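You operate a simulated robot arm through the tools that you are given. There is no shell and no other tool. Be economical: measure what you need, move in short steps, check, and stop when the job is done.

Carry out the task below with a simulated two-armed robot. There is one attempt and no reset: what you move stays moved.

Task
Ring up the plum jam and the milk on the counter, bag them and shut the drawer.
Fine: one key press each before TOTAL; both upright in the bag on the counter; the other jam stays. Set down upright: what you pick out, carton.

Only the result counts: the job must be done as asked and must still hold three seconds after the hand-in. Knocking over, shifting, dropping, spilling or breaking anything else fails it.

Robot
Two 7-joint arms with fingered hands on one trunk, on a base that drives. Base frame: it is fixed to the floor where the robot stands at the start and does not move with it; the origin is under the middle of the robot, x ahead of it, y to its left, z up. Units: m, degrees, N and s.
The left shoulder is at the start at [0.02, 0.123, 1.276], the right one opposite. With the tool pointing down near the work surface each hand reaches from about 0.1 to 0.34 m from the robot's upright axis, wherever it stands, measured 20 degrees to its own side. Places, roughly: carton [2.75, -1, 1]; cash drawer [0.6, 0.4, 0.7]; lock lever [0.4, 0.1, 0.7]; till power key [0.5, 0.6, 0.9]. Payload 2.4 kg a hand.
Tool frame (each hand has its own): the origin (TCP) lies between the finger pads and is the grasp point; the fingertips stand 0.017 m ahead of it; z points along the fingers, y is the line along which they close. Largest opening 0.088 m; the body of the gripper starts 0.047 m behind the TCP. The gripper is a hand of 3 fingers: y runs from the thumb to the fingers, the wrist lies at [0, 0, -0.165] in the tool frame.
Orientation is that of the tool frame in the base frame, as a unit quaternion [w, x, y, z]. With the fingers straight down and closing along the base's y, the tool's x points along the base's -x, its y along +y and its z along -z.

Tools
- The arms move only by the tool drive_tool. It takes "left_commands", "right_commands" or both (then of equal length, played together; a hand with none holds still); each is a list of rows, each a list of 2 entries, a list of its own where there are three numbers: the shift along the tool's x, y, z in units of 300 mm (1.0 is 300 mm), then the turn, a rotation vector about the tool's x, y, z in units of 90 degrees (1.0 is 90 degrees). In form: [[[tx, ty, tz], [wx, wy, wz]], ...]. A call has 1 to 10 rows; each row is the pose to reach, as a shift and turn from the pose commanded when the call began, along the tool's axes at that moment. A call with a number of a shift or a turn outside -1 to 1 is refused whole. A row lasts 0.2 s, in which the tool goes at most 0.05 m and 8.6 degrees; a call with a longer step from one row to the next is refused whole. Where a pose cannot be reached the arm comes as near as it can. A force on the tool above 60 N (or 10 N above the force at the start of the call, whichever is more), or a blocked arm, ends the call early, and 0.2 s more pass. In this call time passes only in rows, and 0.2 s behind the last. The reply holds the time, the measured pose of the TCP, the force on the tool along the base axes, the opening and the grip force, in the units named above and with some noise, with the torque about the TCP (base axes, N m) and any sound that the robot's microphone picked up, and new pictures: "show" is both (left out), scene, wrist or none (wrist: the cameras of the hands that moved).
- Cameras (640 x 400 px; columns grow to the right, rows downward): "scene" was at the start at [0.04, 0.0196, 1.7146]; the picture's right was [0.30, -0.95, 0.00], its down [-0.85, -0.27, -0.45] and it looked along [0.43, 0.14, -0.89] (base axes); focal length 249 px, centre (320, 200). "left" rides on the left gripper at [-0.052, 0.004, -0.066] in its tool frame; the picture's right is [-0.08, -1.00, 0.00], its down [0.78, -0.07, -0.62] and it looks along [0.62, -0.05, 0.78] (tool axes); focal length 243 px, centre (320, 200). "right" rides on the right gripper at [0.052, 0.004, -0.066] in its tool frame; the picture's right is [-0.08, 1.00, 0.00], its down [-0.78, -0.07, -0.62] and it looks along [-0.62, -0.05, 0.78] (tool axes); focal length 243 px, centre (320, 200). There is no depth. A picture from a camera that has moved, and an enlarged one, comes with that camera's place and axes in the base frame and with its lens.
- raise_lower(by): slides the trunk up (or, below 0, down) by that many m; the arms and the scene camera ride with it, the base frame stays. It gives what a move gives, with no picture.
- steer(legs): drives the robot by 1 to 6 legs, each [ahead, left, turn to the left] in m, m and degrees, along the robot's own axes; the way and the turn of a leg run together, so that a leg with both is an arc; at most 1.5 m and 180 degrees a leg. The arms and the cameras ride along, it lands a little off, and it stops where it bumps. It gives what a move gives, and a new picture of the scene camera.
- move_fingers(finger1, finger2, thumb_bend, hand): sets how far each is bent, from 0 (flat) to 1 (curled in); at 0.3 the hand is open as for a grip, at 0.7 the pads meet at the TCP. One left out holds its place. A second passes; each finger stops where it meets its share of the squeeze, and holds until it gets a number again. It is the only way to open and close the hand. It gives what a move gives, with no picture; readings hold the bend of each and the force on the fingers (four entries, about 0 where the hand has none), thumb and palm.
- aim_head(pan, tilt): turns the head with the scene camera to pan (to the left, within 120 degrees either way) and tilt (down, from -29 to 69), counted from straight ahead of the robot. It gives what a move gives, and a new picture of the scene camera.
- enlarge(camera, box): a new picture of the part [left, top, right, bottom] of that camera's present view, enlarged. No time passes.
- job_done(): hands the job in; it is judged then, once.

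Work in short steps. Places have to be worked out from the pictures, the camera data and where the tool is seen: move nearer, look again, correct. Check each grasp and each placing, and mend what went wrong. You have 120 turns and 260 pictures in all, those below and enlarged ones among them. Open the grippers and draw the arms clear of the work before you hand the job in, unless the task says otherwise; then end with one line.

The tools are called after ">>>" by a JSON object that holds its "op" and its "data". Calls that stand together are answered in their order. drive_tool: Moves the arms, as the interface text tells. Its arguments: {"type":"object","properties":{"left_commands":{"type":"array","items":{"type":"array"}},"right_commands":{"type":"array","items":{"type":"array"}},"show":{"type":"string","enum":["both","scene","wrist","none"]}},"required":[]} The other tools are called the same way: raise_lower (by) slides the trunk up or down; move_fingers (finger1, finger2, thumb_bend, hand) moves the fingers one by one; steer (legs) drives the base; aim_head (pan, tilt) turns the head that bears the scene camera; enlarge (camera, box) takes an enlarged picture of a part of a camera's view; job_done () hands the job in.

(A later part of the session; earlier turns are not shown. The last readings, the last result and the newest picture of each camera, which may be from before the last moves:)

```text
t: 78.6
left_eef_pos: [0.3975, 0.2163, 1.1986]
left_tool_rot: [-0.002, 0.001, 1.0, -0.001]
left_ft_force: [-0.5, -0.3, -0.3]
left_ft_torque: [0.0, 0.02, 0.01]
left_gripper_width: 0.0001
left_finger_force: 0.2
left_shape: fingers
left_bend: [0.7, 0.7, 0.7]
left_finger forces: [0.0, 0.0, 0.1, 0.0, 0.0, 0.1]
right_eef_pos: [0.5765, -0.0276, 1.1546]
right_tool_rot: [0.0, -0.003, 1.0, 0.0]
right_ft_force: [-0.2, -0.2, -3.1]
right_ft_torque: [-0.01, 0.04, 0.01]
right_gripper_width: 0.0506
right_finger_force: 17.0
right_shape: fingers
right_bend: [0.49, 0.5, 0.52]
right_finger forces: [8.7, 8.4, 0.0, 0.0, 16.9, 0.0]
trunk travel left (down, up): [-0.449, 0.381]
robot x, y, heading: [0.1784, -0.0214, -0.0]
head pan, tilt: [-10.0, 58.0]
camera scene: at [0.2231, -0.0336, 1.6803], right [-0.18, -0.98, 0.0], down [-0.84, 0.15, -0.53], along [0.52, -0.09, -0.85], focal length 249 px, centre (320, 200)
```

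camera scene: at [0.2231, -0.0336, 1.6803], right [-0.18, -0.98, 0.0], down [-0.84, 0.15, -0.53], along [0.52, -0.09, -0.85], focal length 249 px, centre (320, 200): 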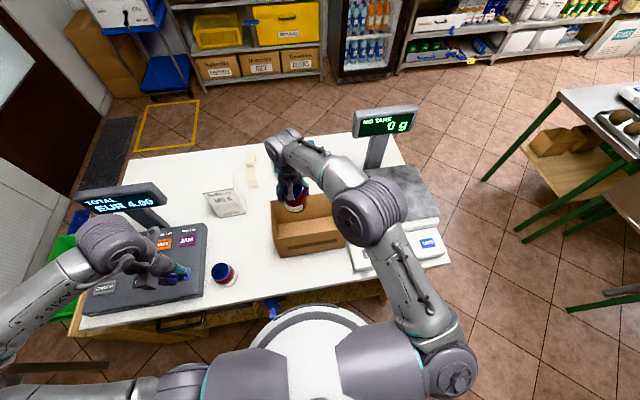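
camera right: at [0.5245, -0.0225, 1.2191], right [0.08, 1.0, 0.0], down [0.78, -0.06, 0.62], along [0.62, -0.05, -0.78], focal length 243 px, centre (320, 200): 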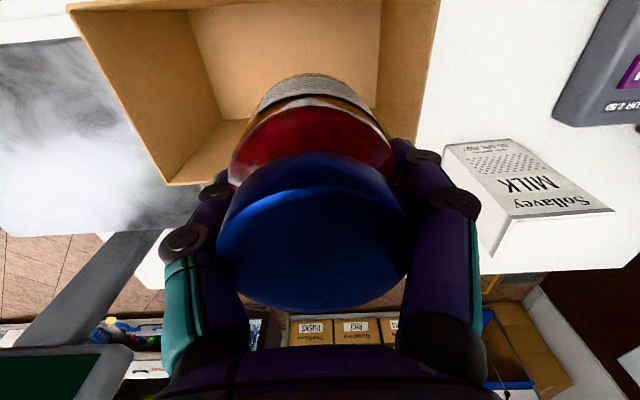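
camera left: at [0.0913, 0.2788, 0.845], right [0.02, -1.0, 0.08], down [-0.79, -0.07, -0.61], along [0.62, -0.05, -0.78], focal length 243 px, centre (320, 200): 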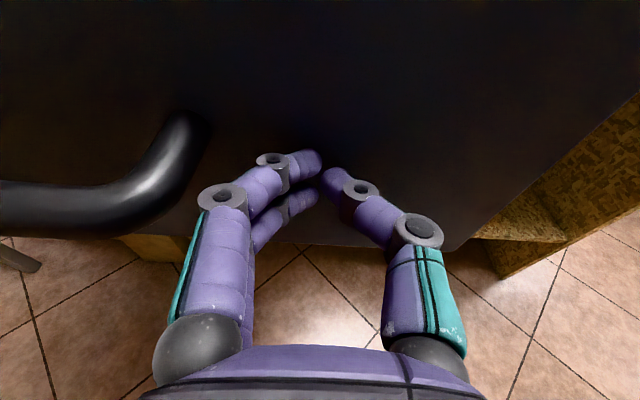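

The elbow is high and clear. I shift 1.3 cm forward so the camera mount clears the front wall, then lower via the trunk in stages, watching forces.

>>> {"op": "drive_tool", "data": {"right_commands": [[[-0.044, 0, 0], [0, 0, 0]]], "show": "none"}}

>>> {"op": "raise_lower", "data": {"by": -0.12}}

>>> {"op": "enlarge", "data": {"camera": "right", "box": [0, 0, 640, 400]}}

>>> {"op": "enlarge", "data": {"camera": "scene", "box": [200, 80, 440, 280]}}

```text
t: 79.0
left_eef_pos: [0.3979, 0.2155, 1.1992]
left_tool_rot: [-0.002, 0.001, 1.0, -0.001]
left_ft_force: [-0.1, 0.4, -0.4]
left_ft_torque: [-0.02, 0.0, 0.01]
left_gripper_width: 0.0
left_finger_force: 0.0
left_shape: fingers
left_bend: [0.7, 0.7, 0.7]
left_finger forces: [0.0, 0.0, 0.0, 0.1, 0.0, 0.0]
right_eef_pos: [0.5897, -0.0254, 1.153]
right_tool_rot: [0.001, -0.003, 1.0, 0.0]
right_ft_force: [-0.2, -0.3, -3.3]
right_ft_torque: [0.03, -0.02, 0.03]
right_gripper_width: 0.0506
right_finger_force: 17.1
right_shape: fingers
right_bend: [0.49, 0.5, 0.52]
right_finger forces: [8.8, 8.5, 0.0, 0.0, 17.0, 0.0]
trunk travel left (down, up): [-0.449, 0.381]
robot x, y, heading: [0.1722, -0.0197, -0.2]
head pan, tilt: [-10.0, 58.0]
```

```text
t: 80.5
left_eef_pos: [0.3983, 0.2172, 1.0791]
left_tool_rot: [-0.002, 0.002, 1.0, -0.001]
left_ft_force: [0.8, 0.6, -1.4]
left_ft_torque: [-0.01, 0.01, 0.01]
left_gripper_width: 0.0
left_finger_force: 0.1
left_shape: fingers
left_bend: [0.7, 0.7, 0.7]
left_finger forces: [0.1, 0.0, 0.0, 0.0, 0.2, 0.0]
right_eef_pos: [0.5904, -0.0272, 1.0343]
right_tool_rot: [0.001, -0.002, 1.0, 0.001]
right_ft_force: [-0.8, 0.3, -3.0]
right_ft_torque: [0.02, 0.0, 0.0]
right_gripper_width: 0.0506
right_finger_force: 17.1
right_shape: fingers
right_bend: [0.49, 0.5, 0.52]
right_finger forces: [8.7, 8.4, 0.0, 0.0, 17.0, 0.0]
trunk travel left (down, up): [-0.329, 0.501]
robot x, y, heading: [0.1729, -0.0239, -0.1]
head pan, tilt: [-10.0, 58.0]
```

```text
1.00 times, centred on (320, 200) of right (not enlarged: the box is as wide or as high as the picture)
camera zoom: at [0.5375, -0.0232, 1.0989], right [0.08, 1.0, 0.0], down [0.78, -0.06, 0.62], along [0.62, -0.05, -0.78], focal length 243 px, centre (320, 200)
```

zoom: 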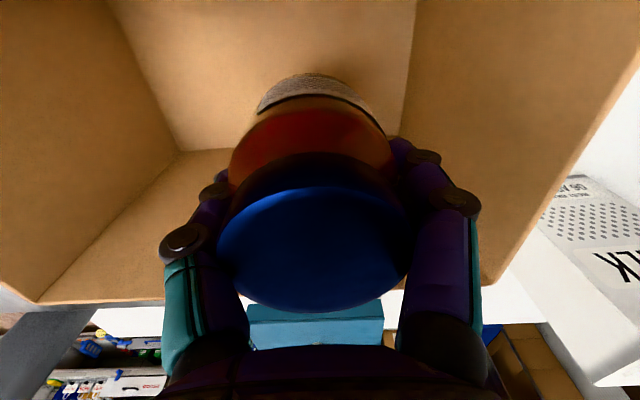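

```text
2.00 times, centred on (320, 180) of scene
camera zoom: at [0.223, -0.0337, 1.5603], right [-0.18, -0.98, 0.0], down [-0.83, 0.15, -0.53], along [0.52, -0.09, -0.85], focal length 498 px, centre (320, 240)
```

zoom: 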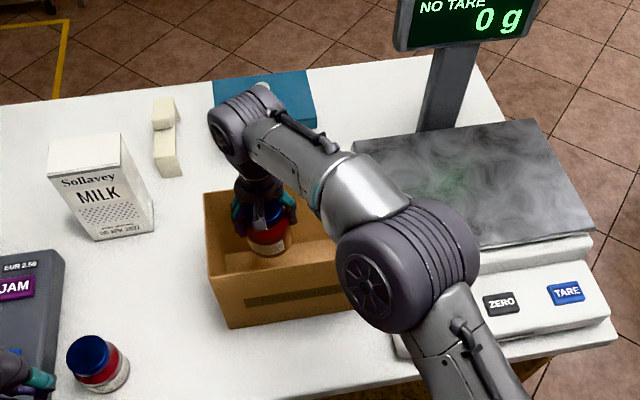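

Well inside the walls (inner y −0.168…0.039, far wall x≈0.636). Lower further.

>>> {"op": "raise_lower", "data": {"by": -0.075}}

>>> {"op": "drive_tool", "data": {"right_commands": [[[0, 0, 0.02], [0, 0, 0]], [[0, 0, 0.035], [0, 0, 0]], [[0, 0, 0.05], [0, 0, 0]]], "show": "both"}}

```text
t: 81.6
left_eef_pos: [0.3975, 0.2162, 1.0044]
left_tool_rot: [-0.001, 0.002, 1.0, -0.002]
left_ft_force: [-0.5, 0.3, -0.5]
left_ft_torque: [0.01, -0.01, 0.03]
left_gripper_width: 0.0
left_finger_force: 0.1
left_shape: fingers
left_bend: [0.7, 0.7, 0.7]
left_finger forces: [0.0, 0.0, 0.1, 0.0, 0.0, 0.1]
right_eef_pos: [0.5907, -0.0272, 0.96]
right_tool_rot: [0.001, -0.003, 1.0, 0.0]
right_ft_force: [0.2, -0.5, -3.6]
right_ft_torque: [0.0, -0.01, 0.01]
right_gripper_width: 0.0508
right_finger_force: 17.3
right_shape: fingers
right_bend: [0.49, 0.5, 0.52]
right_finger forces: [8.7, 8.4, 0.1, 0.0, 16.9, 0.0]
trunk travel left (down, up): [-0.254, 0.576]
robot x, y, heading: [0.1798, -0.0202, -0.1]
head pan, tilt: [-10.0, 58.0]
```

```text
t: 82.4
left_eef_pos: [0.3981, 0.2164, 1.0039]
left_tool_rot: [-0.002, 0.002, 1.0, -0.001]
left_ft_force: [-0.3, 0.0, 0.0]
left_ft_torque: [0.01, 0.02, 0.0]
left_gripper_width: 0.0
left_finger_force: 0.0
left_shape: fingers
left_bend: [0.7, 0.7, 0.7]
left_finger forces: [0.0, 0.0, 0.0, 0.0, 0.0, 0.0]
right_eef_pos: [0.5901, -0.0266, 0.9447]
right_tool_rot: [0.001, -0.003, 1.0, 0.0]
right_ft_force: [0.2, 0.1, -3.4]
right_ft_torque: [0.02, 0.06, -0.03]
right_gripper_width: 0.0505
right_finger_force: 17.2
right_shape: fingers
right_bend: [0.49, 0.5, 0.52]
right_finger forces: [8.7, 8.4, 0.0, 0.0, 16.9, 0.0]
trunk travel left (down, up): [-0.254, 0.576]
robot x, y, heading: [0.1746, -0.0212, -0.4]
head pan, tilt: [-10.0, 58.0]
camera scene: at [0.2231, -0.0337, 1.4853], right [-0.18, -0.98, 0.0], down [-0.84, 0.15, -0.53], along [0.52, -0.09, -0.85], focal length 249 px, centre (320, 200)
camera right: at [0.5375, -0.023, 1.0086], right [0.08, 1.0, 0.0], down [0.78, -0.06, 0.62], along [0.62, -0.05, -0.78], focal length 243 px, centre (320, 200)
```

scene: 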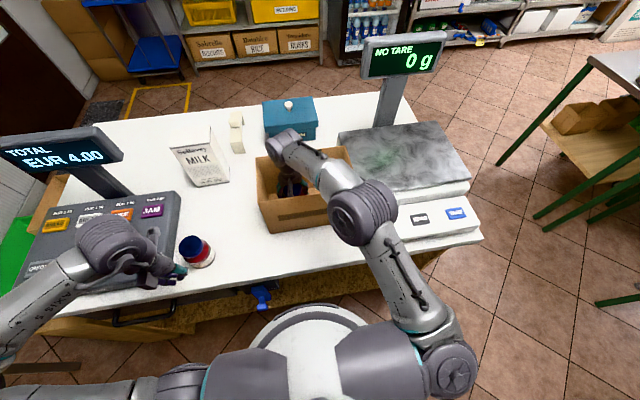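
right: 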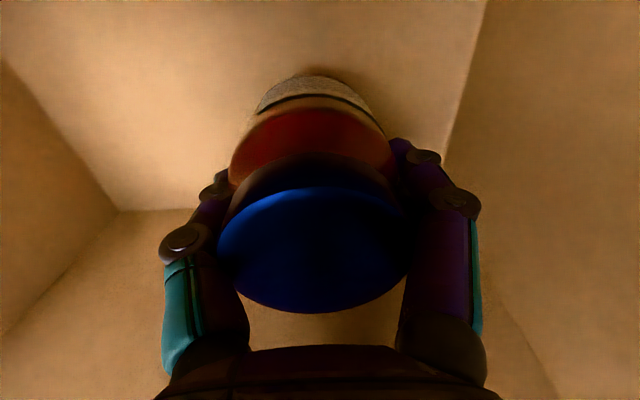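

Contact not yet made. I lower in 3 mm steps until the weight comes off.

>>> {"op": "drive_tool", "data": {"right_commands": [[[0, 0, 0.01], [0, 0, 0]], [[0, 0, 0.02], [0, 0, 0]], [[0, 0, 0.03], [0, 0, 0]]], "show": "none"}}

```text
t: 83.2
left_eef_pos: [0.3958, 0.2177, 1.005]
left_tool_rot: [-0.002, 0.001, 1.0, -0.001]
left_ft_force: [-0.4, 0.1, -0.6]
left_ft_torque: [-0.02, -0.03, -0.01]
left_gripper_width: 0.0
left_finger_force: 0.1
left_shape: fingers
left_bend: [0.7, 0.7, 0.7]
left_finger forces: [0.0, 0.1, 0.0, 0.0, 0.0, 0.0]
right_eef_pos: [0.59, -0.026, 0.9373]
right_tool_rot: [0.001, -0.003, 1.0, 0.001]
right_ft_force: [0.4, -0.6, 1.8]
right_ft_torque: [0.07, -0.01, -0.01]
right_gripper_width: 0.0508
right_finger_force: 18.2
right_shape: fingers
right_bend: [0.49, 0.5, 0.52]
right_finger forces: [8.9, 8.6, 0.0, 0.1, 18.2, 0.0]
trunk travel left (down, up): [-0.254, 0.576]
robot x, y, heading: [0.1761, -0.0215, 0.1]
head pan, tilt: [-10.0, 58.0]
```

The jar stands on the bag floor (force now +1.8 N). I open the fingers a little and lift out straight up.

>>> {"op": "move_fingers", "data": {"hand": "right", "finger1": 0.4, "finger2": 0.4, "thumb_bend": 0.4}}

>>> {"op": "drive_tool", "data": {"right_commands": [[[0, 0, -0.05], [0, 0, 0]], [[0, 0, -0.15], [0, 0, 0]], [[0, 0, -0.3], [0, 0, 0]]], "show": "wrist"}}

```text
t: 84.2
left_eef_pos: [0.3974, 0.2175, 1.0035]
left_tool_rot: [-0.002, 0.002, 1.0, -0.001]
left_ft_force: [0.5, -0.3, 1.1]
left_ft_torque: [0.0, 0.02, 0.02]
left_gripper_width: 0.0001
left_finger_force: 0.0
left_shape: fingers
left_bend: [0.7, 0.7, 0.7]
left_finger forces: [0.0, 0.0, 0.0, 0.0, 0.0, 0.1]
right_eef_pos: [0.5891, -0.0264, 0.9353]
right_tool_rot: [0.001, -0.002, 1.0, 0.0]
right_ft_force: [-0.3, -1.1, 0.6]
right_ft_torque: [-0.02, -0.01, 0.01]
right_gripper_width: 0.0629
right_finger_force: 0.8
right_shape: fingers
right_bend: [0.4, 0.4, 0.4]
right_finger forces: [0.4, 0.0, 0.0, 0.1, 1.3, 0.1]
trunk travel left (down, up): [-0.254, 0.576]
robot x, y, heading: [0.1745, -0.0204, 0.1]
head pan, tilt: [-10.0, 58.0]
```

```text
t: 85.0
left_eef_pos: [0.396, 0.2173, 1.0055]
left_tool_rot: [-0.002, 0.002, 1.0, -0.001]
left_ft_force: [0.2, 0.2, 0.4]
left_ft_torque: [0.04, 0.01, 0.0]
left_gripper_width: 0.0
left_finger_force: 0.0
left_shape: fingers
left_bend: [0.7, 0.7, 0.7]
left_finger forces: [0.0, 0.1, 0.1, 0.1, 0.0, 0.0]
right_eef_pos: [0.5903, -0.0276, 1.0252]
right_tool_rot: [0.0, -0.003, 1.0, 0.001]
right_ft_force: [0.3, 0.1, 0.2]
right_ft_torque: [-0.01, -0.01, 0.01]
right_gripper_width: 0.0626
right_finger_force: 0.0
right_shape: fingers
right_bend: [0.4, 0.4, 0.4]
right_finger forces: [0.1, 0.0, 0.0, 0.0, 0.1, 0.0]
trunk travel left (down, up): [-0.254, 0.576]
robot x, y, heading: [0.1757, -0.0211, -0.2]
head pan, tilt: [-10.0, 58.0]
camera right: at [0.5369, -0.0236, 1.0909], right [0.08, 1.0, 0.0], down [0.78, -0.06, 0.62], along [0.62, -0.05, -0.78], focal length 243 px, centre (320, 200)
```

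right: 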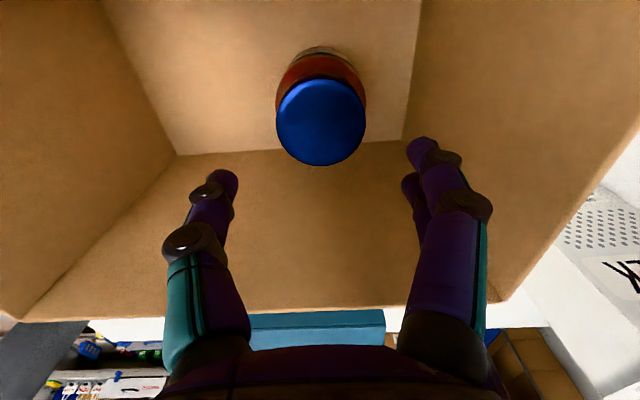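

The plum jar stands upright in the bag. Next the milk (x 0.70–0.76, y 0.15–0.25, top ≈1.04; only its 6 cm depth fits the hand, so I must close along x). I raise up, open fully and rotate the hand.

>>> {"op": "raise_lower", "data": {"by": 0.18}}

>>> {"op": "move_fingers", "data": {"hand": "right", "finger1": 0.3, "finger2": 0.3, "thumb_bend": 0.3}}

>>> {"op": "drive_tool", "data": {"right_commands": [[[0.02, 0, 0], [0, 0, -0.095]], [[0.04, 0, 0], [0, 0, -0.19]], [[0.06, 0, 0], [0, 0, -0.285]], [[0.08, 0, 0], [0, 0, -0.38]], [[0.1, 0, 0], [0, 0, -0.475]], [[0.1, 0, 0], [0, 0, -0.57]], [[0.1, 0, 0], [0, 0, -0.665]], [[0.1, 0, 0], [0, 0, -0.76]], [[0.1, 0, 0], [0, 0, -0.855]], [[0.1, 0, 0], [0, 0, -0.95]]], "show": "none"}}

>>> {"op": "steer", "data": {"legs": [[0, 0.3, 0]]}}

```text
t: 87.0
left_eef_pos: [0.396, 0.2171, 1.1848]
left_tool_rot: [-0.001, 0.001, 1.0, -0.001]
left_ft_force: [-0.3, 0.3, 0.1]
left_ft_torque: [0.0, 0.0, 0.01]
left_gripper_width: 0.0
left_finger_force: 0.1
left_shape: fingers
left_bend: [0.7, 0.7, 0.7]
left_finger forces: [0.0, 0.1, 0.1, 0.0, 0.1, 0.1]
right_eef_pos: [0.5901, -0.0272, 1.2061]
right_tool_rot: [0.001, -0.003, 1.0, 0.001]
right_ft_force: [0.4, 0.1, 0.1]
right_ft_torque: [0.02, -0.01, 0.02]
right_gripper_width: 0.0626
right_finger_force: 0.0
right_shape: fingers
right_bend: [0.4, 0.4, 0.4]
right_finger forces: [0.0, 0.1, 0.0, 0.0, 0.0, 0.1]
trunk travel left (down, up): [-0.434, 0.396]
robot x, y, heading: [0.1757, -0.0237, 0.0]
head pan, tilt: [-10.0, 58.0]
```

```text
t: 88.0
left_eef_pos: [0.3963, 0.2173, 1.1836]
left_tool_rot: [-0.003, 0.002, 1.0, -0.001]
left_ft_force: [-0.7, 0.5, -0.1]
left_ft_torque: [0.02, 0.03, 0.02]
left_gripper_width: 0.0
left_finger_force: 0.0
left_shape: fingers
left_bend: [0.7, 0.7, 0.7]
left_finger forces: [0.0, 0.0, 0.0, 0.0, 0.1, 0.0]
right_eef_pos: [0.5889, -0.0273, 1.2074]
right_tool_rot: [0.001, -0.002, 1.0, 0.0]
right_ft_force: [-0.1, 0.2, -0.2]
right_ft_torque: [0.01, 0.03, 0.02]
right_gripper_width: 0.0841
right_finger_force: 0.0
right_shape: fingers
right_bend: [0.3, 0.3, 0.3]
right_finger forces: [0.0, 0.0, 0.0, 0.0, 0.0, 0.1]
trunk travel left (down, up): [-0.434, 0.396]
robot x, y, heading: [0.1733, -0.0197, -0.2]
head pan, tilt: [-10.0, 58.0]
```

```text
t: 90.2
left_eef_pos: [0.3975, 0.2169, 1.1845]
left_tool_rot: [-0.001, 0.002, 1.0, -0.001]
left_ft_force: [-0.4, -0.4, 0.4]
left_ft_torque: [0.04, -0.02, 0.01]
left_gripper_width: 0.0
left_finger_force: 0.1
left_shape: fingers
left_bend: [0.7, 0.7, 0.7]
left_finger forces: [0.0, 0.1, 0.0, 0.0, 0.0, 0.0]
right_eef_pos: [0.5594, -0.0275, 1.2057]
right_tool_rot: [0.0, -0.682, 0.732, 0.0]
right_ft_force: [-0.6, 0.5, -0.2]
right_ft_torque: [0.0, 0.0, 0.0]
right_gripper_width: 0.0841
right_finger_force: 0.1
right_shape: fingers
right_bend: [0.3, 0.3, 0.3]
right_finger forces: [0.0, 0.1, 0.0, 0.0, 0.0, 0.0]
trunk travel left (down, up): [-0.434, 0.396]
robot x, y, heading: [0.177, -0.0176, 0.1]
head pan, tilt: [-10.0, 58.0]
```

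```text
t: 92.2
left_eef_pos: [0.3976, 0.5169, 1.1846]
left_tool_rot: [-0.002, 0.001, 1.0, -0.001]
left_ft_force: [-0.4, 0.2, -0.4]
left_ft_torque: [0.0, -0.01, 0.03]
left_gripper_width: 0.0001
left_finger_force: 0.0
left_shape: fingers
left_bend: [0.7, 0.7, 0.7]
left_finger forces: [0.1, 0.0, 0.1, 0.0, 0.1, 0.0]
right_eef_pos: [0.5596, 0.2743, 1.2049]
right_tool_rot: [-0.001, -0.681, 0.732, -0.001]
right_ft_force: [1.0, -0.5, 0.2]
right_ft_torque: [0.04, 0.05, -0.04]
right_gripper_width: 0.0842
right_finger_force: 0.0
right_shape: fingers
right_bend: [0.3, 0.3, 0.3]
right_finger forces: [0.1, 0.0, 0.0, 0.0, 0.0, 0.0]
trunk travel left (down, up): [-0.434, 0.396]
robot x, y, heading: [0.172, 0.2805, 0.2]
head pan, tilt: [-10.0, 58.0]
camera scene: at [0.2234, 0.2678, 1.6653], right [-0.18, -0.98, 0.0], down [-0.83, 0.15, -0.53], along [0.52, -0.09, -0.85], focal length 249 px, centre (320, 200)
```

scene: 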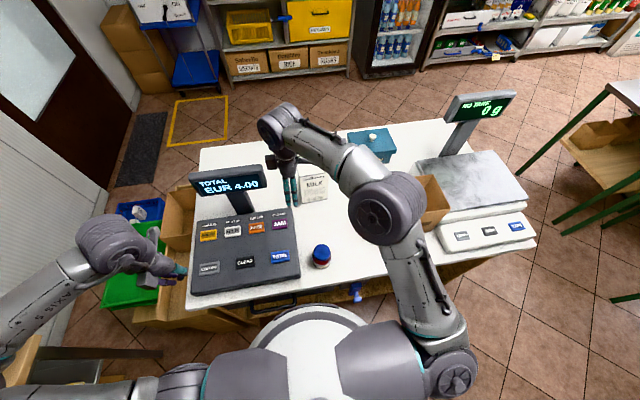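

I test how far the right arm reaches toward the milk from here.

>>> {"op": "drive_tool", "data": {"right_commands": [[[0.07, -0.14, 0], [0, 0, 0]], [[0.14, -0.28, 0], [0, 0, 0]], [[0.213, -0.42, 0], [0, 0, 0]], [[0.213, -0.483, 0], [0, 0, 0]]], "show": "wrist"}}

```text
t: 93.2
left_eef_pos: [0.3988, 0.5167, 1.1859]
left_tool_rot: [-0.002, 0.001, 1.0, -0.001]
left_ft_force: [0.3, 0.4, 0.8]
left_ft_torque: [0.01, 0.04, -0.02]
left_gripper_width: 0.0002
left_finger_force: 0.0
left_shape: fingers
left_bend: [0.7, 0.7, 0.7]
left_finger forces: [0.0, 0.1, 0.0, 0.0, 0.0, 0.1]
right_eef_pos: [0.6262, 0.2, 1.191]
right_tool_rot: [0.001, -0.68, 0.733, -0.001]
right_ft_force: [-0.6, -0.3, 0.1]
right_ft_torque: [0.02, -0.01, 0.0]
right_gripper_width: 0.0841
right_finger_force: 0.1
right_shape: fingers
right_bend: [0.3, 0.3, 0.3]
right_finger forces: [0.0, 0.1, 0.1, 0.1, 0.1, 0.0]
right hand out of reach, approached as far as the arm can: row 2, 3, 4
trunk travel left (down, up): [-0.434, 0.396]
robot x, y, heading: [0.1748, 0.2751, -0.1]
head pan, tilt: [-10.0, 58.0]
camera right: at [0.6169, 0.1475, 1.255], right [-0.99, 0.16, 0.0], down [0.12, 0.77, 0.62], along [0.1, 0.61, -0.78], focal length 243 px, centre (320, 200)
```

right: 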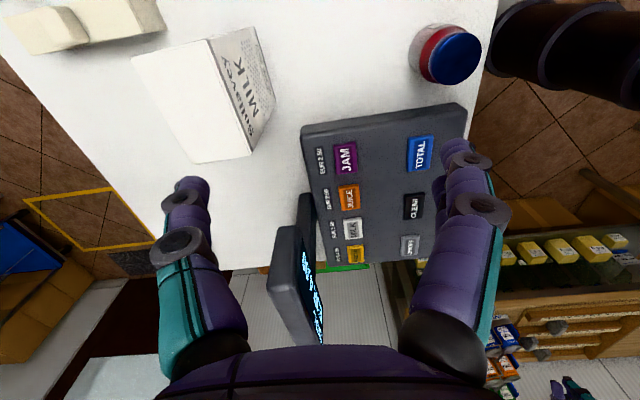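

Reach is about 0.456 m shoulder-to-wrist; I need ~9 cm more. The column front would be at x≈0.35, still clear of handle and lever, and the torso is above the counter. I drive ahead in two small legs.

>>> {"op": "steer", "data": {"legs": [[0.05, 0, 0], [0.045, 0, 0]]}}

>>> {"op": "enlarge", "data": {"camera": "right", "box": [0, 0, 640, 400]}}

```text
t: 94.7
left_eef_pos: [0.4951, 0.5167, 1.1833]
left_tool_rot: [-0.003, 0.002, 1.0, -0.002]
left_ft_force: [0.8, -0.7, 0.3]
left_ft_torque: [0.0, 0.0, 0.03]
left_gripper_width: 0.0
left_finger_force: 0.0
left_shape: fingers
left_bend: [0.7, 0.7, 0.7]
left_finger forces: [0.0, 0.1, 0.0, 0.1, 0.0, 0.0]
right_eef_pos: [0.7235, 0.1998, 1.1897]
right_tool_rot: [-0.001, -0.681, 0.733, 0.001]
right_ft_force: [0.1, -0.1, 0.4]
right_ft_torque: [0.0, -0.02, -0.03]
right_gripper_width: 0.0843
right_finger_force: 0.1
right_shape: fingers
right_bend: [0.3, 0.3, 0.3]
right_finger forces: [0.1, 0.0, 0.0, 0.0, 0.0, 0.0]
trunk travel left (down, up): [-0.434, 0.396]
robot x, y, heading: [0.2709, 0.2799, -0.3]
head pan, tilt: [-10.0, 58.0]
camera scene: at [0.3226, 0.2659, 1.6651], right [-0.18, -0.98, 0.0], down [-0.84, 0.15, -0.53], along [0.52, -0.09, -0.85], focal length 249 px, centre (320, 200)
```

scene: 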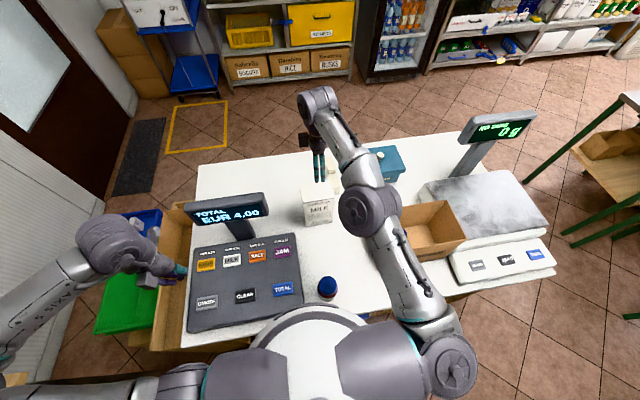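

```text
1.00 times, centred on (320, 200) of right (not enlarged: the box is as wide or as high as the picture)
camera zoom: at [0.7149, 0.1475, 1.2539], right [-0.99, 0.16, 0.0], down [0.12, 0.77, 0.62], along [0.1, 0.61, -0.78], focal length 243 px, centre (320, 200)
```

zoom: 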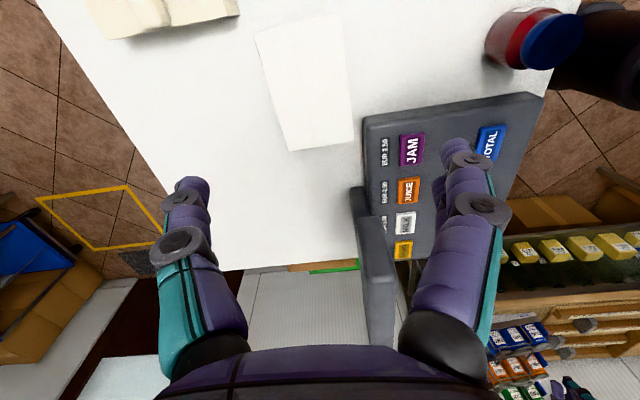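

No bump. Milk top measured: x 0.7006–0.7635, y 0.154–0.251, centre (0.732, 0.2025). I open wider, align rotation, and descend to just above it.

>>> {"op": "move_fingers", "data": {"hand": "right", "finger1": 0.26, "finger2": 0.26, "thumb_bend": 0.26}}

>>> {"op": "drive_tool", "data": {"right_commands": [[[0, 0, 0.1], [0, 0, -0.05]], [[0, -0.01, 0.2], [0, 0, -0.05]], [[-0.011, -0.028, 0.3], [0, 0, -0.05]]], "show": "both"}}

```text
t: 95.7
left_eef_pos: [0.4934, 0.5178, 1.184]
left_tool_rot: [-0.002, 0.001, 1.0, -0.001]
left_ft_force: [0.9, 0.4, -0.4]
left_ft_torque: [-0.02, 0.0, -0.02]
left_gripper_width: 0.0
left_finger_force: 0.1
left_shape: fingers
left_bend: [0.7, 0.7, 0.7]
left_finger forces: [0.0, 0.1, 0.0, 0.0, 0.0, 0.0]
right_eef_pos: [0.7209, 0.1992, 1.1909]
right_tool_rot: [0.0, -0.681, 0.732, -0.001]
right_ft_force: [-0.6, -0.7, 0.2]
right_ft_torque: [0.0, 0.02, -0.03]
right_gripper_width: 0.0899
right_finger_force: 0.1
right_shape: fingers
right_bend: [0.26, 0.26, 0.26]
right_finger forces: [0.0, 0.1, 0.0, 0.0, 0.0, 0.0]
trunk travel left (down, up): [-0.434, 0.396]
robot x, y, heading: [0.2681, 0.2771, -0.1]
head pan, tilt: [-10.0, 58.0]
```

```text
t: 96.5
left_eef_pos: [0.4922, 0.5176, 1.1824]
left_tool_rot: [-0.001, 0.002, 1.0, -0.001]
left_ft_force: [0.1, 0.0, 0.3]
left_ft_torque: [-0.02, 0.01, 0.0]
left_gripper_width: 0.0001
left_finger_force: 0.0
left_shape: fingers
left_bend: [0.7, 0.7, 0.7]
left_finger forces: [0.0, 0.0, 0.1, 0.1, 0.2, 0.1]
right_eef_pos: [0.7295, 0.202, 1.0992]
right_tool_rot: [0.0, 0.709, -0.706, 0.0]
right_ft_force: [0.4, 0.0, 0.4]
right_ft_torque: [0.02, -0.02, -0.01]
right_gripper_width: 0.0899
right_finger_force: 0.1
right_shape: fingers
right_bend: [0.26, 0.26, 0.26]
right_finger forces: [0.0, 0.1, 0.0, 0.1, 0.0, 0.1]
trunk travel left (down, up): [-0.434, 0.396]
robot x, y, heading: [0.2699, 0.2782, 0.3]
head pan, tilt: [-10.0, 58.0]
camera scene: at [0.3188, 0.2662, 1.6653], right [-0.18, -0.98, 0.0], down [-0.84, 0.15, -0.53], along [0.52, -0.09, -0.85], focal length 249 px, centre (320, 200)
camera right: at [0.7252, 0.1504, 1.1641], right [-1.0, 0.08, 0.0], down [0.06, 0.78, 0.62], along [0.05, 0.62, -0.78], focal length 243 px, centre (320, 200)
```

scene: 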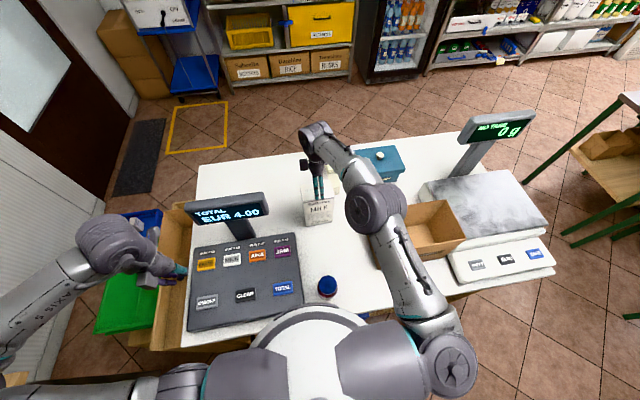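
right: 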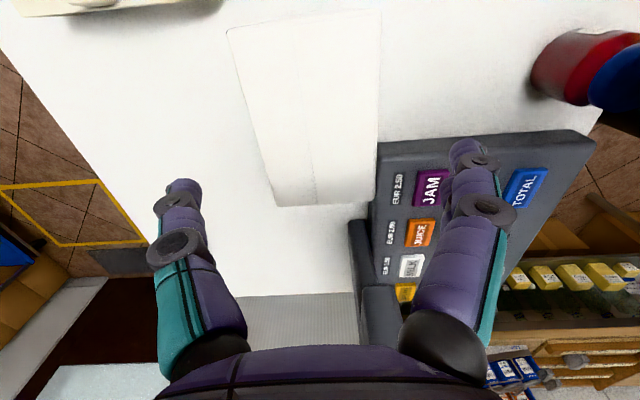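

Alignment good (milk centre x 0.731). Descend 9.5 cm around the carton's top.

>>> {"op": "drive_tool", "data": {"right_commands": [[[0, -0.005, 0.08], [0, 0, 0]], [[0, -0.005, 0.16], [0, 0, 0]], [[0, -0.005, 0.24], [0, 0, 0]], [[0, -0.005, 0.315], [0, 0, 0]]], "show": "both"}}

```text
t: 97.5
left_eef_pos: [0.4906, 0.5179, 1.1857]
left_tool_rot: [-0.001, 0.002, 1.0, -0.002]
left_ft_force: [0.4, -0.8, -0.3]
left_ft_torque: [-0.02, 0.02, 0.02]
left_gripper_width: 0.0001
left_finger_force: 0.1
left_shape: fingers
left_bend: [0.7, 0.7, 0.7]
left_finger forces: [0.0, 0.0, 0.0, 0.1, 0.1, 0.1]
right_eef_pos: [0.7348, 0.2019, 1.0191]
right_tool_rot: [-0.011, 0.708, -0.706, 0.008]
right_ft_force: [-8.9, 0.9, 34.4]
right_ft_torque: [0.01, 0.04, 0.05]
right_gripper_width: 0.102
right_finger_force: 21.7
right_shape: fingers
right_bend: [0.26, 0.26, 0.26]
right_finger forces: [13.1, 14.4, 0.0, 0.0, 15.1, 0.1]
trunk travel left (down, up): [-0.434, 0.396]
robot x, y, heading: [0.2681, 0.2775, -0.1]
head pan, tilt: [-10.0, 58.0]
stopped in row 4 (right hand): the force on the tool passed its limit at 66 N (the readings are from after the stop); the commanded pose is now the measured one
camera scene: at [0.315, 0.2665, 1.6657], right [-0.18, -0.98, 0.0], down [-0.83, 0.15, -0.53], along [0.52, -0.09, -0.85], focal length 249 px, centre (320, 200)
camera right: at [0.7279, 0.1495, 1.083], right [-1.0, 0.08, -0.03], down [0.05, 0.78, 0.63], along [0.07, 0.62, -0.78], focal length 243 px, centre (320, 200)
```

scene: 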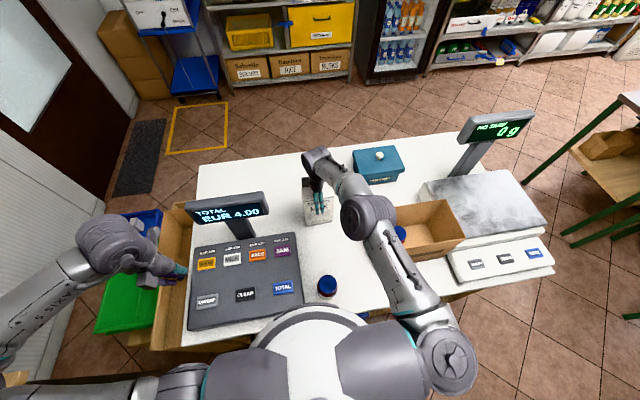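
right: 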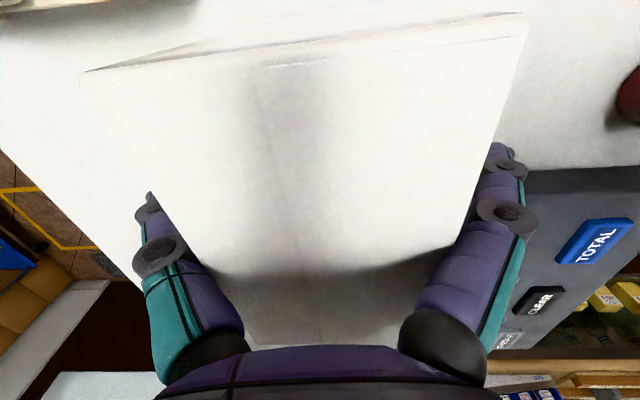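

The call stopped on force: the fingers seem to press on the carton. I inspect closely before doing anything.

>>> {"op": "enlarge", "data": {"camera": "scene", "box": [270, 130, 390, 240]}}

>>> {"op": "enlarge", "data": {"camera": "right", "box": [40, 0, 600, 350]}}

```text
3.64 times, centred on (330, 185) of scene
camera zoom: at [0.315, 0.2665, 1.6657], right [-0.18, -0.98, 0.0], down [-0.83, 0.15, -0.53], along [0.52, -0.09, -0.85], focal length 906 px, centre (284, 254)
```

zoom: 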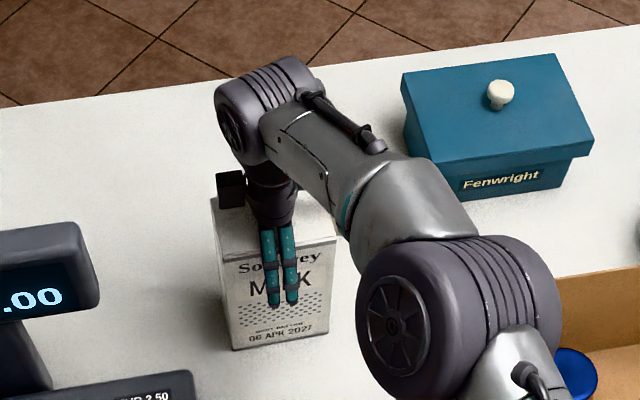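

```text
1.14 times, centred on (320, 175) of right
camera zoom: at [0.7279, 0.1495, 1.083], right [-1.0, 0.08, -0.03], down [0.05, 0.78, 0.63], along [0.07, 0.62, -0.78], focal length 277 px, centre (320, 229)
```

zoom: 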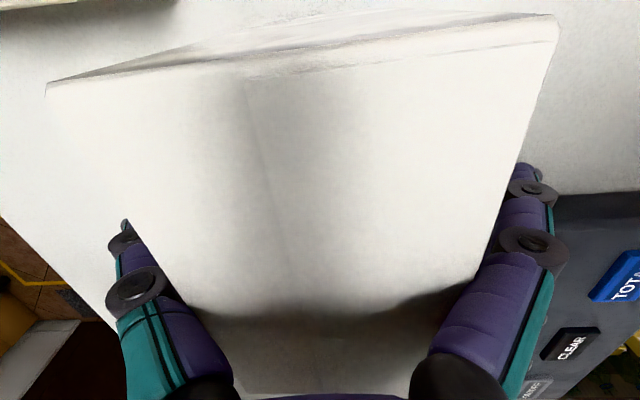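

The carton stands upright; its top edges are wedged between the finger roots, so I am a little too deep. I raise ~1 cm and check forces.

>>> {"op": "drive_tool", "data": {"right_commands": [[[0, 0, -0.02], [0, 0, 0]], [[0, 0, -0.037], [0, 0, 0]]], "show": "wrist"}}

```text
t: 98.1
left_eef_pos: [0.492, 0.5174, 1.1842]
left_tool_rot: [-0.002, 0.001, 1.0, -0.001]
left_ft_force: [0.2, -0.3, -0.5]
left_ft_torque: [0.02, 0.01, 0.01]
left_gripper_width: 0.0
left_finger_force: 0.0
left_shape: fingers
left_bend: [0.7, 0.7, 0.7]
left_finger forces: [0.1, 0.0, 0.0, 0.0, 0.0, 0.0]
right_eef_pos: [0.7351, 0.2018, 1.0241]
right_tool_rot: [-0.008, 0.708, -0.707, 0.006]
right_ft_force: [-2.3, 1.7, -0.4]
right_ft_torque: [-0.01, -0.05, -0.02]
right_gripper_width: 0.0923
right_finger_force: 2.1
right_shape: fingers
right_bend: [0.26, 0.26, 0.26]
right_finger forces: [1.1, 1.5, 0.0, 0.0, 1.0, 0.1]
trunk travel left (down, up): [-0.434, 0.396]
robot x, y, heading: [0.2685, 0.2821, -0.1]
head pan, tilt: [-10.0, 58.0]
camera right: at [0.7286, 0.1486, 1.0895], right [-1.0, 0.08, -0.02], down [0.05, 0.78, 0.62], along [0.07, 0.62, -0.78], focal length 243 px, centre (320, 200)
```

right: 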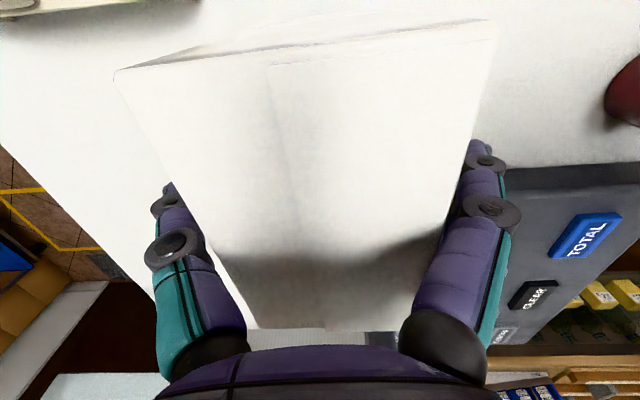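

Forces are nearly gone. Now I close the hand on the carton.

>>> {"op": "move_fingers", "data": {"hand": "right", "finger1": 0.7, "finger2": 0.7, "thumb_bend": 0.7}}

>>> {"op": "drive_tool", "data": {"right_commands": [[[0, 0, -0.03], [0, 0, 0]], [[0, 0, -0.08], [0, 0, 0]]], "show": "both"}}

```text
t: 99.1
left_eef_pos: [0.4911, 0.5173, 1.1844]
left_tool_rot: [-0.001, 0.002, 1.0, -0.001]
left_ft_force: [0.0, 0.9, 0.5]
left_ft_torque: [0.0, -0.02, -0.03]
left_gripper_width: 0.0002
left_finger_force: 0.0
left_shape: fingers
left_bend: [0.7, 0.7, 0.7]
left_finger forces: [0.0, 0.0, 0.1, 0.0, 0.1, 0.0]
right_eef_pos: [0.7348, 0.2007, 1.0273]
right_tool_rot: [-0.009, 0.708, -0.706, 0.007]
right_ft_force: [-5.4, 0.1, 9.5]
right_ft_torque: [0.0, 0.14, 0.06]
right_gripper_width: 0.0558
right_finger_force: 35.5
right_shape: fingers
right_bend: [0.53, 0.54, 0.58]
right_finger forces: [18.7, 19.4, 0.0, 0.0, 31.5, 0.1]
trunk travel left (down, up): [-0.434, 0.396]
robot x, y, heading: [0.2684, 0.2772, -0.2]
head pan, tilt: [-10.0, 58.0]
```

```text
t: 99.7
left_eef_pos: [0.494, 0.5167, 1.1832]
left_tool_rot: [-0.002, 0.002, 1.0, -0.001]
left_ft_force: [1.0, 0.3, -0.1]
left_ft_torque: [0.0, 0.01, 0.0]
left_gripper_width: 0.0003
left_finger_force: 0.0
left_shape: fingers
left_bend: [0.7, 0.7, 0.7]
left_finger forces: [0.0, 0.0, 0.0, 0.0, 0.0, 0.0]
right_eef_pos: [0.7352, 0.201, 1.0484]
right_tool_rot: [-0.006, 0.708, -0.706, 0.005]
right_ft_force: [0.5, 0.2, -10.6]
right_ft_torque: [0.0, -0.01, 0.07]
right_gripper_width: 0.0554
right_finger_force: 29.9
right_shape: fingers
right_bend: [0.53, 0.54, 0.58]
right_finger forces: [14.5, 14.7, 0.0, 0.0, 30.4, 0.0]
trunk travel left (down, up): [-0.434, 0.396]
robot x, y, heading: [0.2737, 0.2788, -0.1]
head pan, tilt: [-10.0, 58.0]
camera scene: at [0.3194, 0.266, 1.6652], right [-0.18, -0.98, 0.0], down [-0.84, 0.15, -0.53], along [0.52, -0.09, -0.85], focal length 249 px, centre (320, 200)
camera right: at [0.7292, 0.1486, 1.1137], right [-1.0, 0.08, -0.02], down [0.05, 0.78, 0.62], along [0.07, 0.62, -0.78], focal length 243 px, centre (320, 200)
```

scene: 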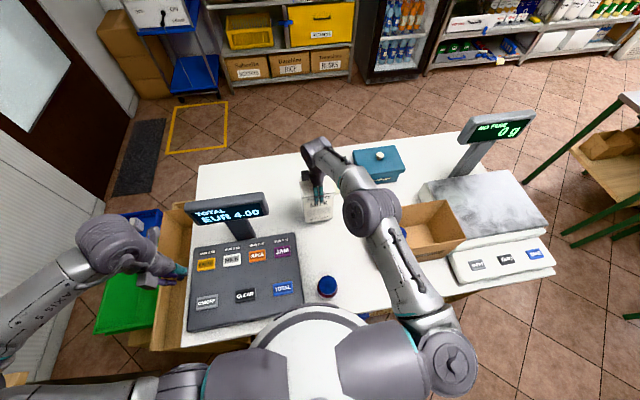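
right: 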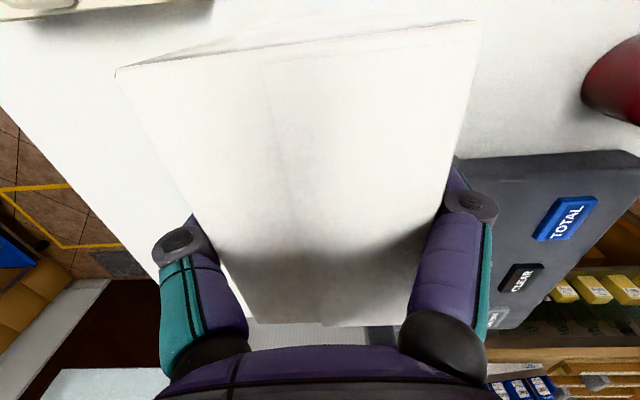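

The milk is held (10.6 N) and lifted 2 cm. I raise with the trunk, back the robot off, and rotate the hand to align with the bag.

>>> {"op": "raise_lower", "data": {"by": 0.2}}

>>> {"op": "steer", "data": {"legs": [[-0.09, 0, 0]]}}

>>> {"op": "drive_tool", "data": {"right_commands": [[[0, 0.02, 0], [0, 0, 0.09]], [[0, 0.04, 0], [0, 0, 0.18]], [[0, 0.06, 0], [0, 0, 0.27]], [[0, 0.08, 0], [0, 0, 0.36]], [[0, 0.1, 0], [0, 0, 0.45]], [[0, 0.12, 0], [0, 0, 0.54]], [[0, 0.14, 0], [0, 0, 0.63]], [[0, 0.16, 0], [0, 0, 0.72]], [[0, 0.18, 0], [0, 0, 0.81]], [[0, 0.2, 0], [0, 0, 0.9]]], "show": "both"}}

```text
t: 101.9
left_eef_pos: [0.4943, 0.5172, 1.3836]
left_tool_rot: [-0.001, 0.001, 1.0, -0.001]
left_ft_force: [-0.2, -0.8, -0.1]
left_ft_torque: [-0.02, -0.01, 0.0]
left_gripper_width: 0.0
left_finger_force: 0.2
left_shape: fingers
left_bend: [0.7, 0.7, 0.7]
left_finger forces: [0.0, 0.0, 0.1, 0.0, 0.0, 0.0]
right_eef_pos: [0.7364, 0.2009, 1.2489]
right_tool_rot: [-0.008, 0.708, -0.706, 0.006]
right_ft_force: [0.1, -0.4, -11.1]
right_ft_torque: [0.02, 0.02, 0.0]
right_gripper_width: 0.0553
right_finger_force: 29.5
right_shape: fingers
right_bend: [0.53, 0.54, 0.58]
right_finger forces: [14.3, 14.5, 0.0, 0.1, 30.0, 0.0]
trunk travel left (down, up): [-0.634, 0.196]
robot x, y, heading: [0.266, 0.2766, -0.1]
head pan, tilt: [-10.0, 58.0]
```

```text
t: 103.0
left_eef_pos: [0.4023, 0.5163, 1.3842]
left_tool_rot: [-0.002, 0.001, 1.0, -0.001]
left_ft_force: [0.4, 0.0, 0.7]
left_ft_torque: [-0.04, 0.01, -0.02]
left_gripper_width: 0.0001
left_finger_force: 0.1
left_shape: fingers
left_bend: [0.7, 0.7, 0.7]
left_finger forces: [0.1, 0.0, 0.0, 0.0, 0.0, 0.0]
right_eef_pos: [0.6438, 0.2027, 1.25]
right_tool_rot: [-0.007, 0.708, -0.706, 0.005]
right_ft_force: [-0.9, -1.1, -11.4]
right_ft_torque: [0.01, 0.02, -0.03]
right_gripper_width: 0.0551
right_finger_force: 29.4
right_shape: fingers
right_bend: [0.53, 0.53, 0.58]
right_finger forces: [14.3, 14.5, 0.0, 0.0, 29.6, 0.1]
trunk travel left (down, up): [-0.634, 0.196]
robot x, y, heading: [0.1761, 0.2743, 0.0]
head pan, tilt: [-10.0, 58.0]
camera scene: at [0.2279, 0.2661, 1.8653], right [-0.18, -0.98, 0.0], down [-0.83, 0.15, -0.53], along [0.52, -0.09, -0.85], focal length 249 px, centre (320, 200)
```

scene: 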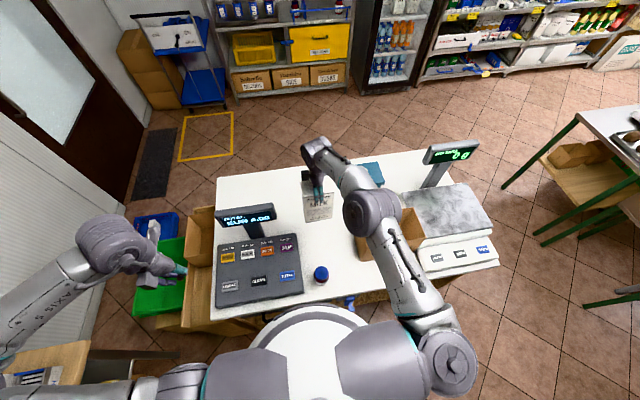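

```text
t: 105.2
left_eef_pos: [0.4043, 0.5164, 1.383]
left_tool_rot: [-0.002, 0.002, 1.0, 0.0]
left_ft_force: [1.3, -0.2, 0.4]
left_ft_torque: [-0.02, -0.03, 0.01]
left_gripper_width: 0.0003
left_finger_force: 0.1
left_shape: fingers
left_bend: [0.7, 0.7, 0.7]
left_finger forces: [0.0, 0.0, 0.0, 0.0, 0.0, 0.0]
right_eef_pos: [0.5853, 0.2016, 1.2479]
right_tool_rot: [0.01, -0.078, 0.997, 0.0]
right_ft_force: [0.4, 0.5, -9.7]
right_ft_torque: [-0.03, -0.01, -0.01]
right_gripper_width: 0.0551
right_finger_force: 28.5
right_shape: fingers
right_bend: [0.53, 0.53, 0.58]
right_finger forces: [13.7, 13.7, 0.0, 0.0, 29.3, 0.1]
trunk travel left (down, up): [-0.634, 0.196]
robot x, y, heading: [0.1832, 0.2764, -0.2]
head pan, tilt: [-10.0, 58.0]
camera scene: at [0.2292, 0.2662, 1.8652], right [-0.18, -0.98, 0.0], down [-0.84, 0.15, -0.53], along [0.52, -0.09, -0.85], focal length 249 px, centre (320, 200)
camera right: at [0.5311, 0.1965, 1.3122], right [-0.07, 1.0, 0.0], down [0.77, 0.05, 0.64], along [0.63, 0.05, -0.77], focal length 243 px, centre (320, 200)
```

scene: 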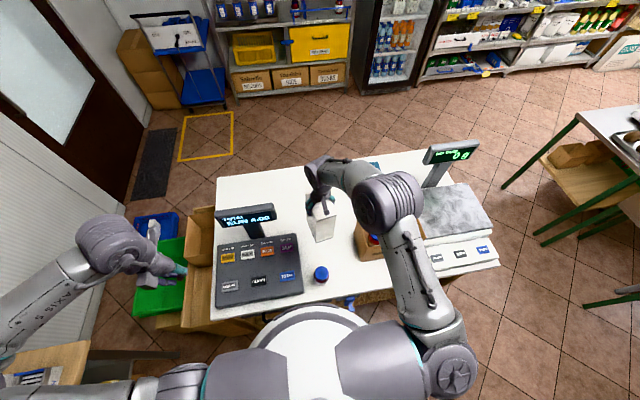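
right: 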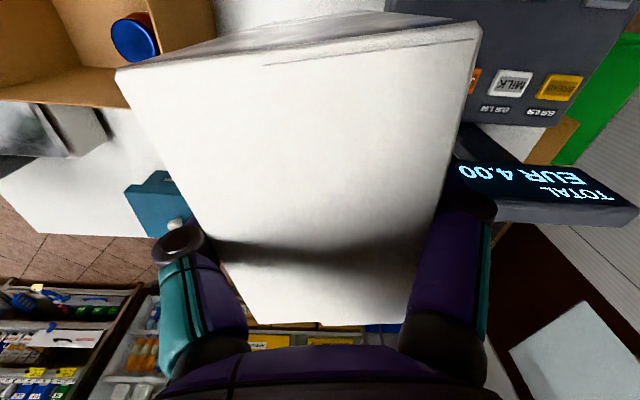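

Milk upright; I finish the rotation and drive the robot to the right so that the milk hangs over the bag's right part.

>>> {"op": "drive_tool", "data": {"right_commands": [[[0, 0, 0], [0, 0, 0.05]], [[0, 0, 0], [0, 0, 0.1]]], "show": "none"}}

>>> {"op": "steer", "data": {"legs": [[0, -0.3, 0]]}}

>>> {"op": "enlarge", "data": {"camera": "right", "box": [0, 0, 640, 400]}}

```text
t: 105.8
left_eef_pos: [0.4034, 0.517, 1.3842]
left_tool_rot: [-0.002, 0.002, 1.0, -0.001]
left_ft_force: [0.2, -0.2, -0.4]
left_ft_torque: [0.0, 0.0, 0.0]
left_gripper_width: 0.0
left_finger_force: 0.1
left_shape: fingers
left_bend: [0.7, 0.7, 0.7]
left_finger forces: [0.0, 0.0, 0.1, 0.1, 0.2, 0.0]
right_eef_pos: [0.5851, 0.2012, 1.2485]
right_tool_rot: [0.009, -0.001, 1.0, 0.001]
right_ft_force: [-0.8, -0.2, -10.2]
right_ft_torque: [0.0, -0.03, 0.01]
right_gripper_width: 0.0553
right_finger_force: 28.4
right_shape: fingers
right_bend: [0.53, 0.53, 0.58]
right_finger forces: [13.8, 13.7, 0.2, 0.0, 29.2, 0.1]
trunk travel left (down, up): [-0.634, 0.196]
robot x, y, heading: [0.1846, 0.2776, -0.3]
head pan, tilt: [-10.0, 58.0]
```

```text
t: 107.8
left_eef_pos: [0.4022, 0.2182, 1.3842]
left_tool_rot: [-0.001, 0.001, 1.0, -0.001]
left_ft_force: [-1.0, -0.5, 0.1]
left_ft_torque: [0.0, -0.02, -0.02]
left_gripper_width: 0.0
left_finger_force: 0.0
left_shape: fingers
left_bend: [0.7, 0.7, 0.7]
left_finger forces: [0.0, 0.0, 0.0, 0.0, 0.1, 0.1]
right_eef_pos: [0.5849, -0.0984, 1.2486]
right_tool_rot: [0.009, -0.002, 1.0, 0.003]
right_ft_force: [0.5, 0.9, -11.1]
right_ft_torque: [-0.02, 0.01, 0.0]
right_gripper_width: 0.0552
right_finger_force: 28.3
right_shape: fingers
right_bend: [0.53, 0.53, 0.57]
right_finger forces: [13.7, 13.9, 0.0, 0.0, 29.4, 0.1]
trunk travel left (down, up): [-0.634, 0.196]
robot x, y, heading: [0.18, -0.0233, 0.2]
head pan, tilt: [-10.0, 58.0]
camera scene: at [0.229, -0.0339, 1.8652], right [-0.17, -0.98, 0.0], down [-0.84, 0.15, -0.53], along [0.52, -0.09, -0.85], focal length 249 px, centre (320, 200)
```

scene: 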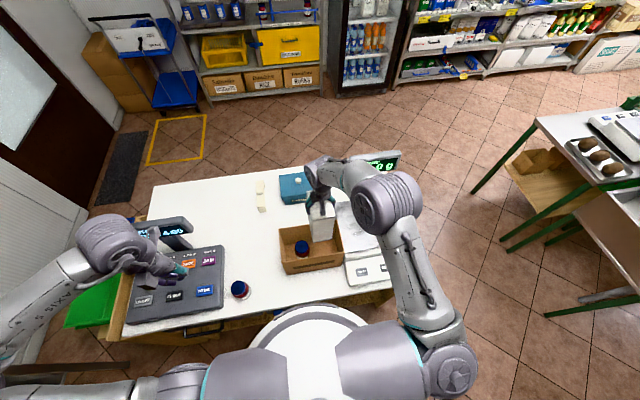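

```text
1.00 times, centred on (320, 200) of right (not enlarged: the box is as wide or as high as the picture)
camera zoom: at [0.5311, -0.0946, 1.3122], right [0.08, 1.0, 0.0], down [0.77, -0.07, 0.64], along [0.63, -0.05, -0.77], focal length 243 px, centre (320, 200)
```

zoom: 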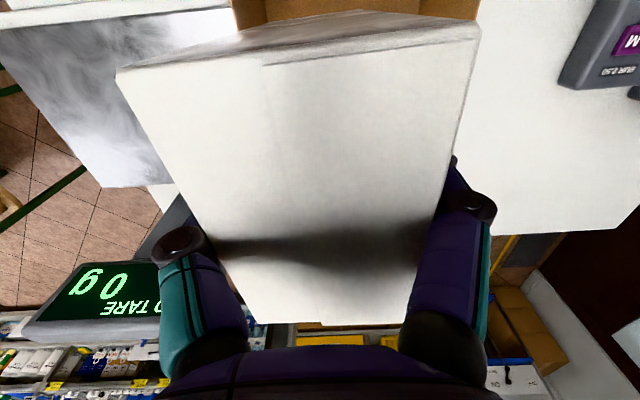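

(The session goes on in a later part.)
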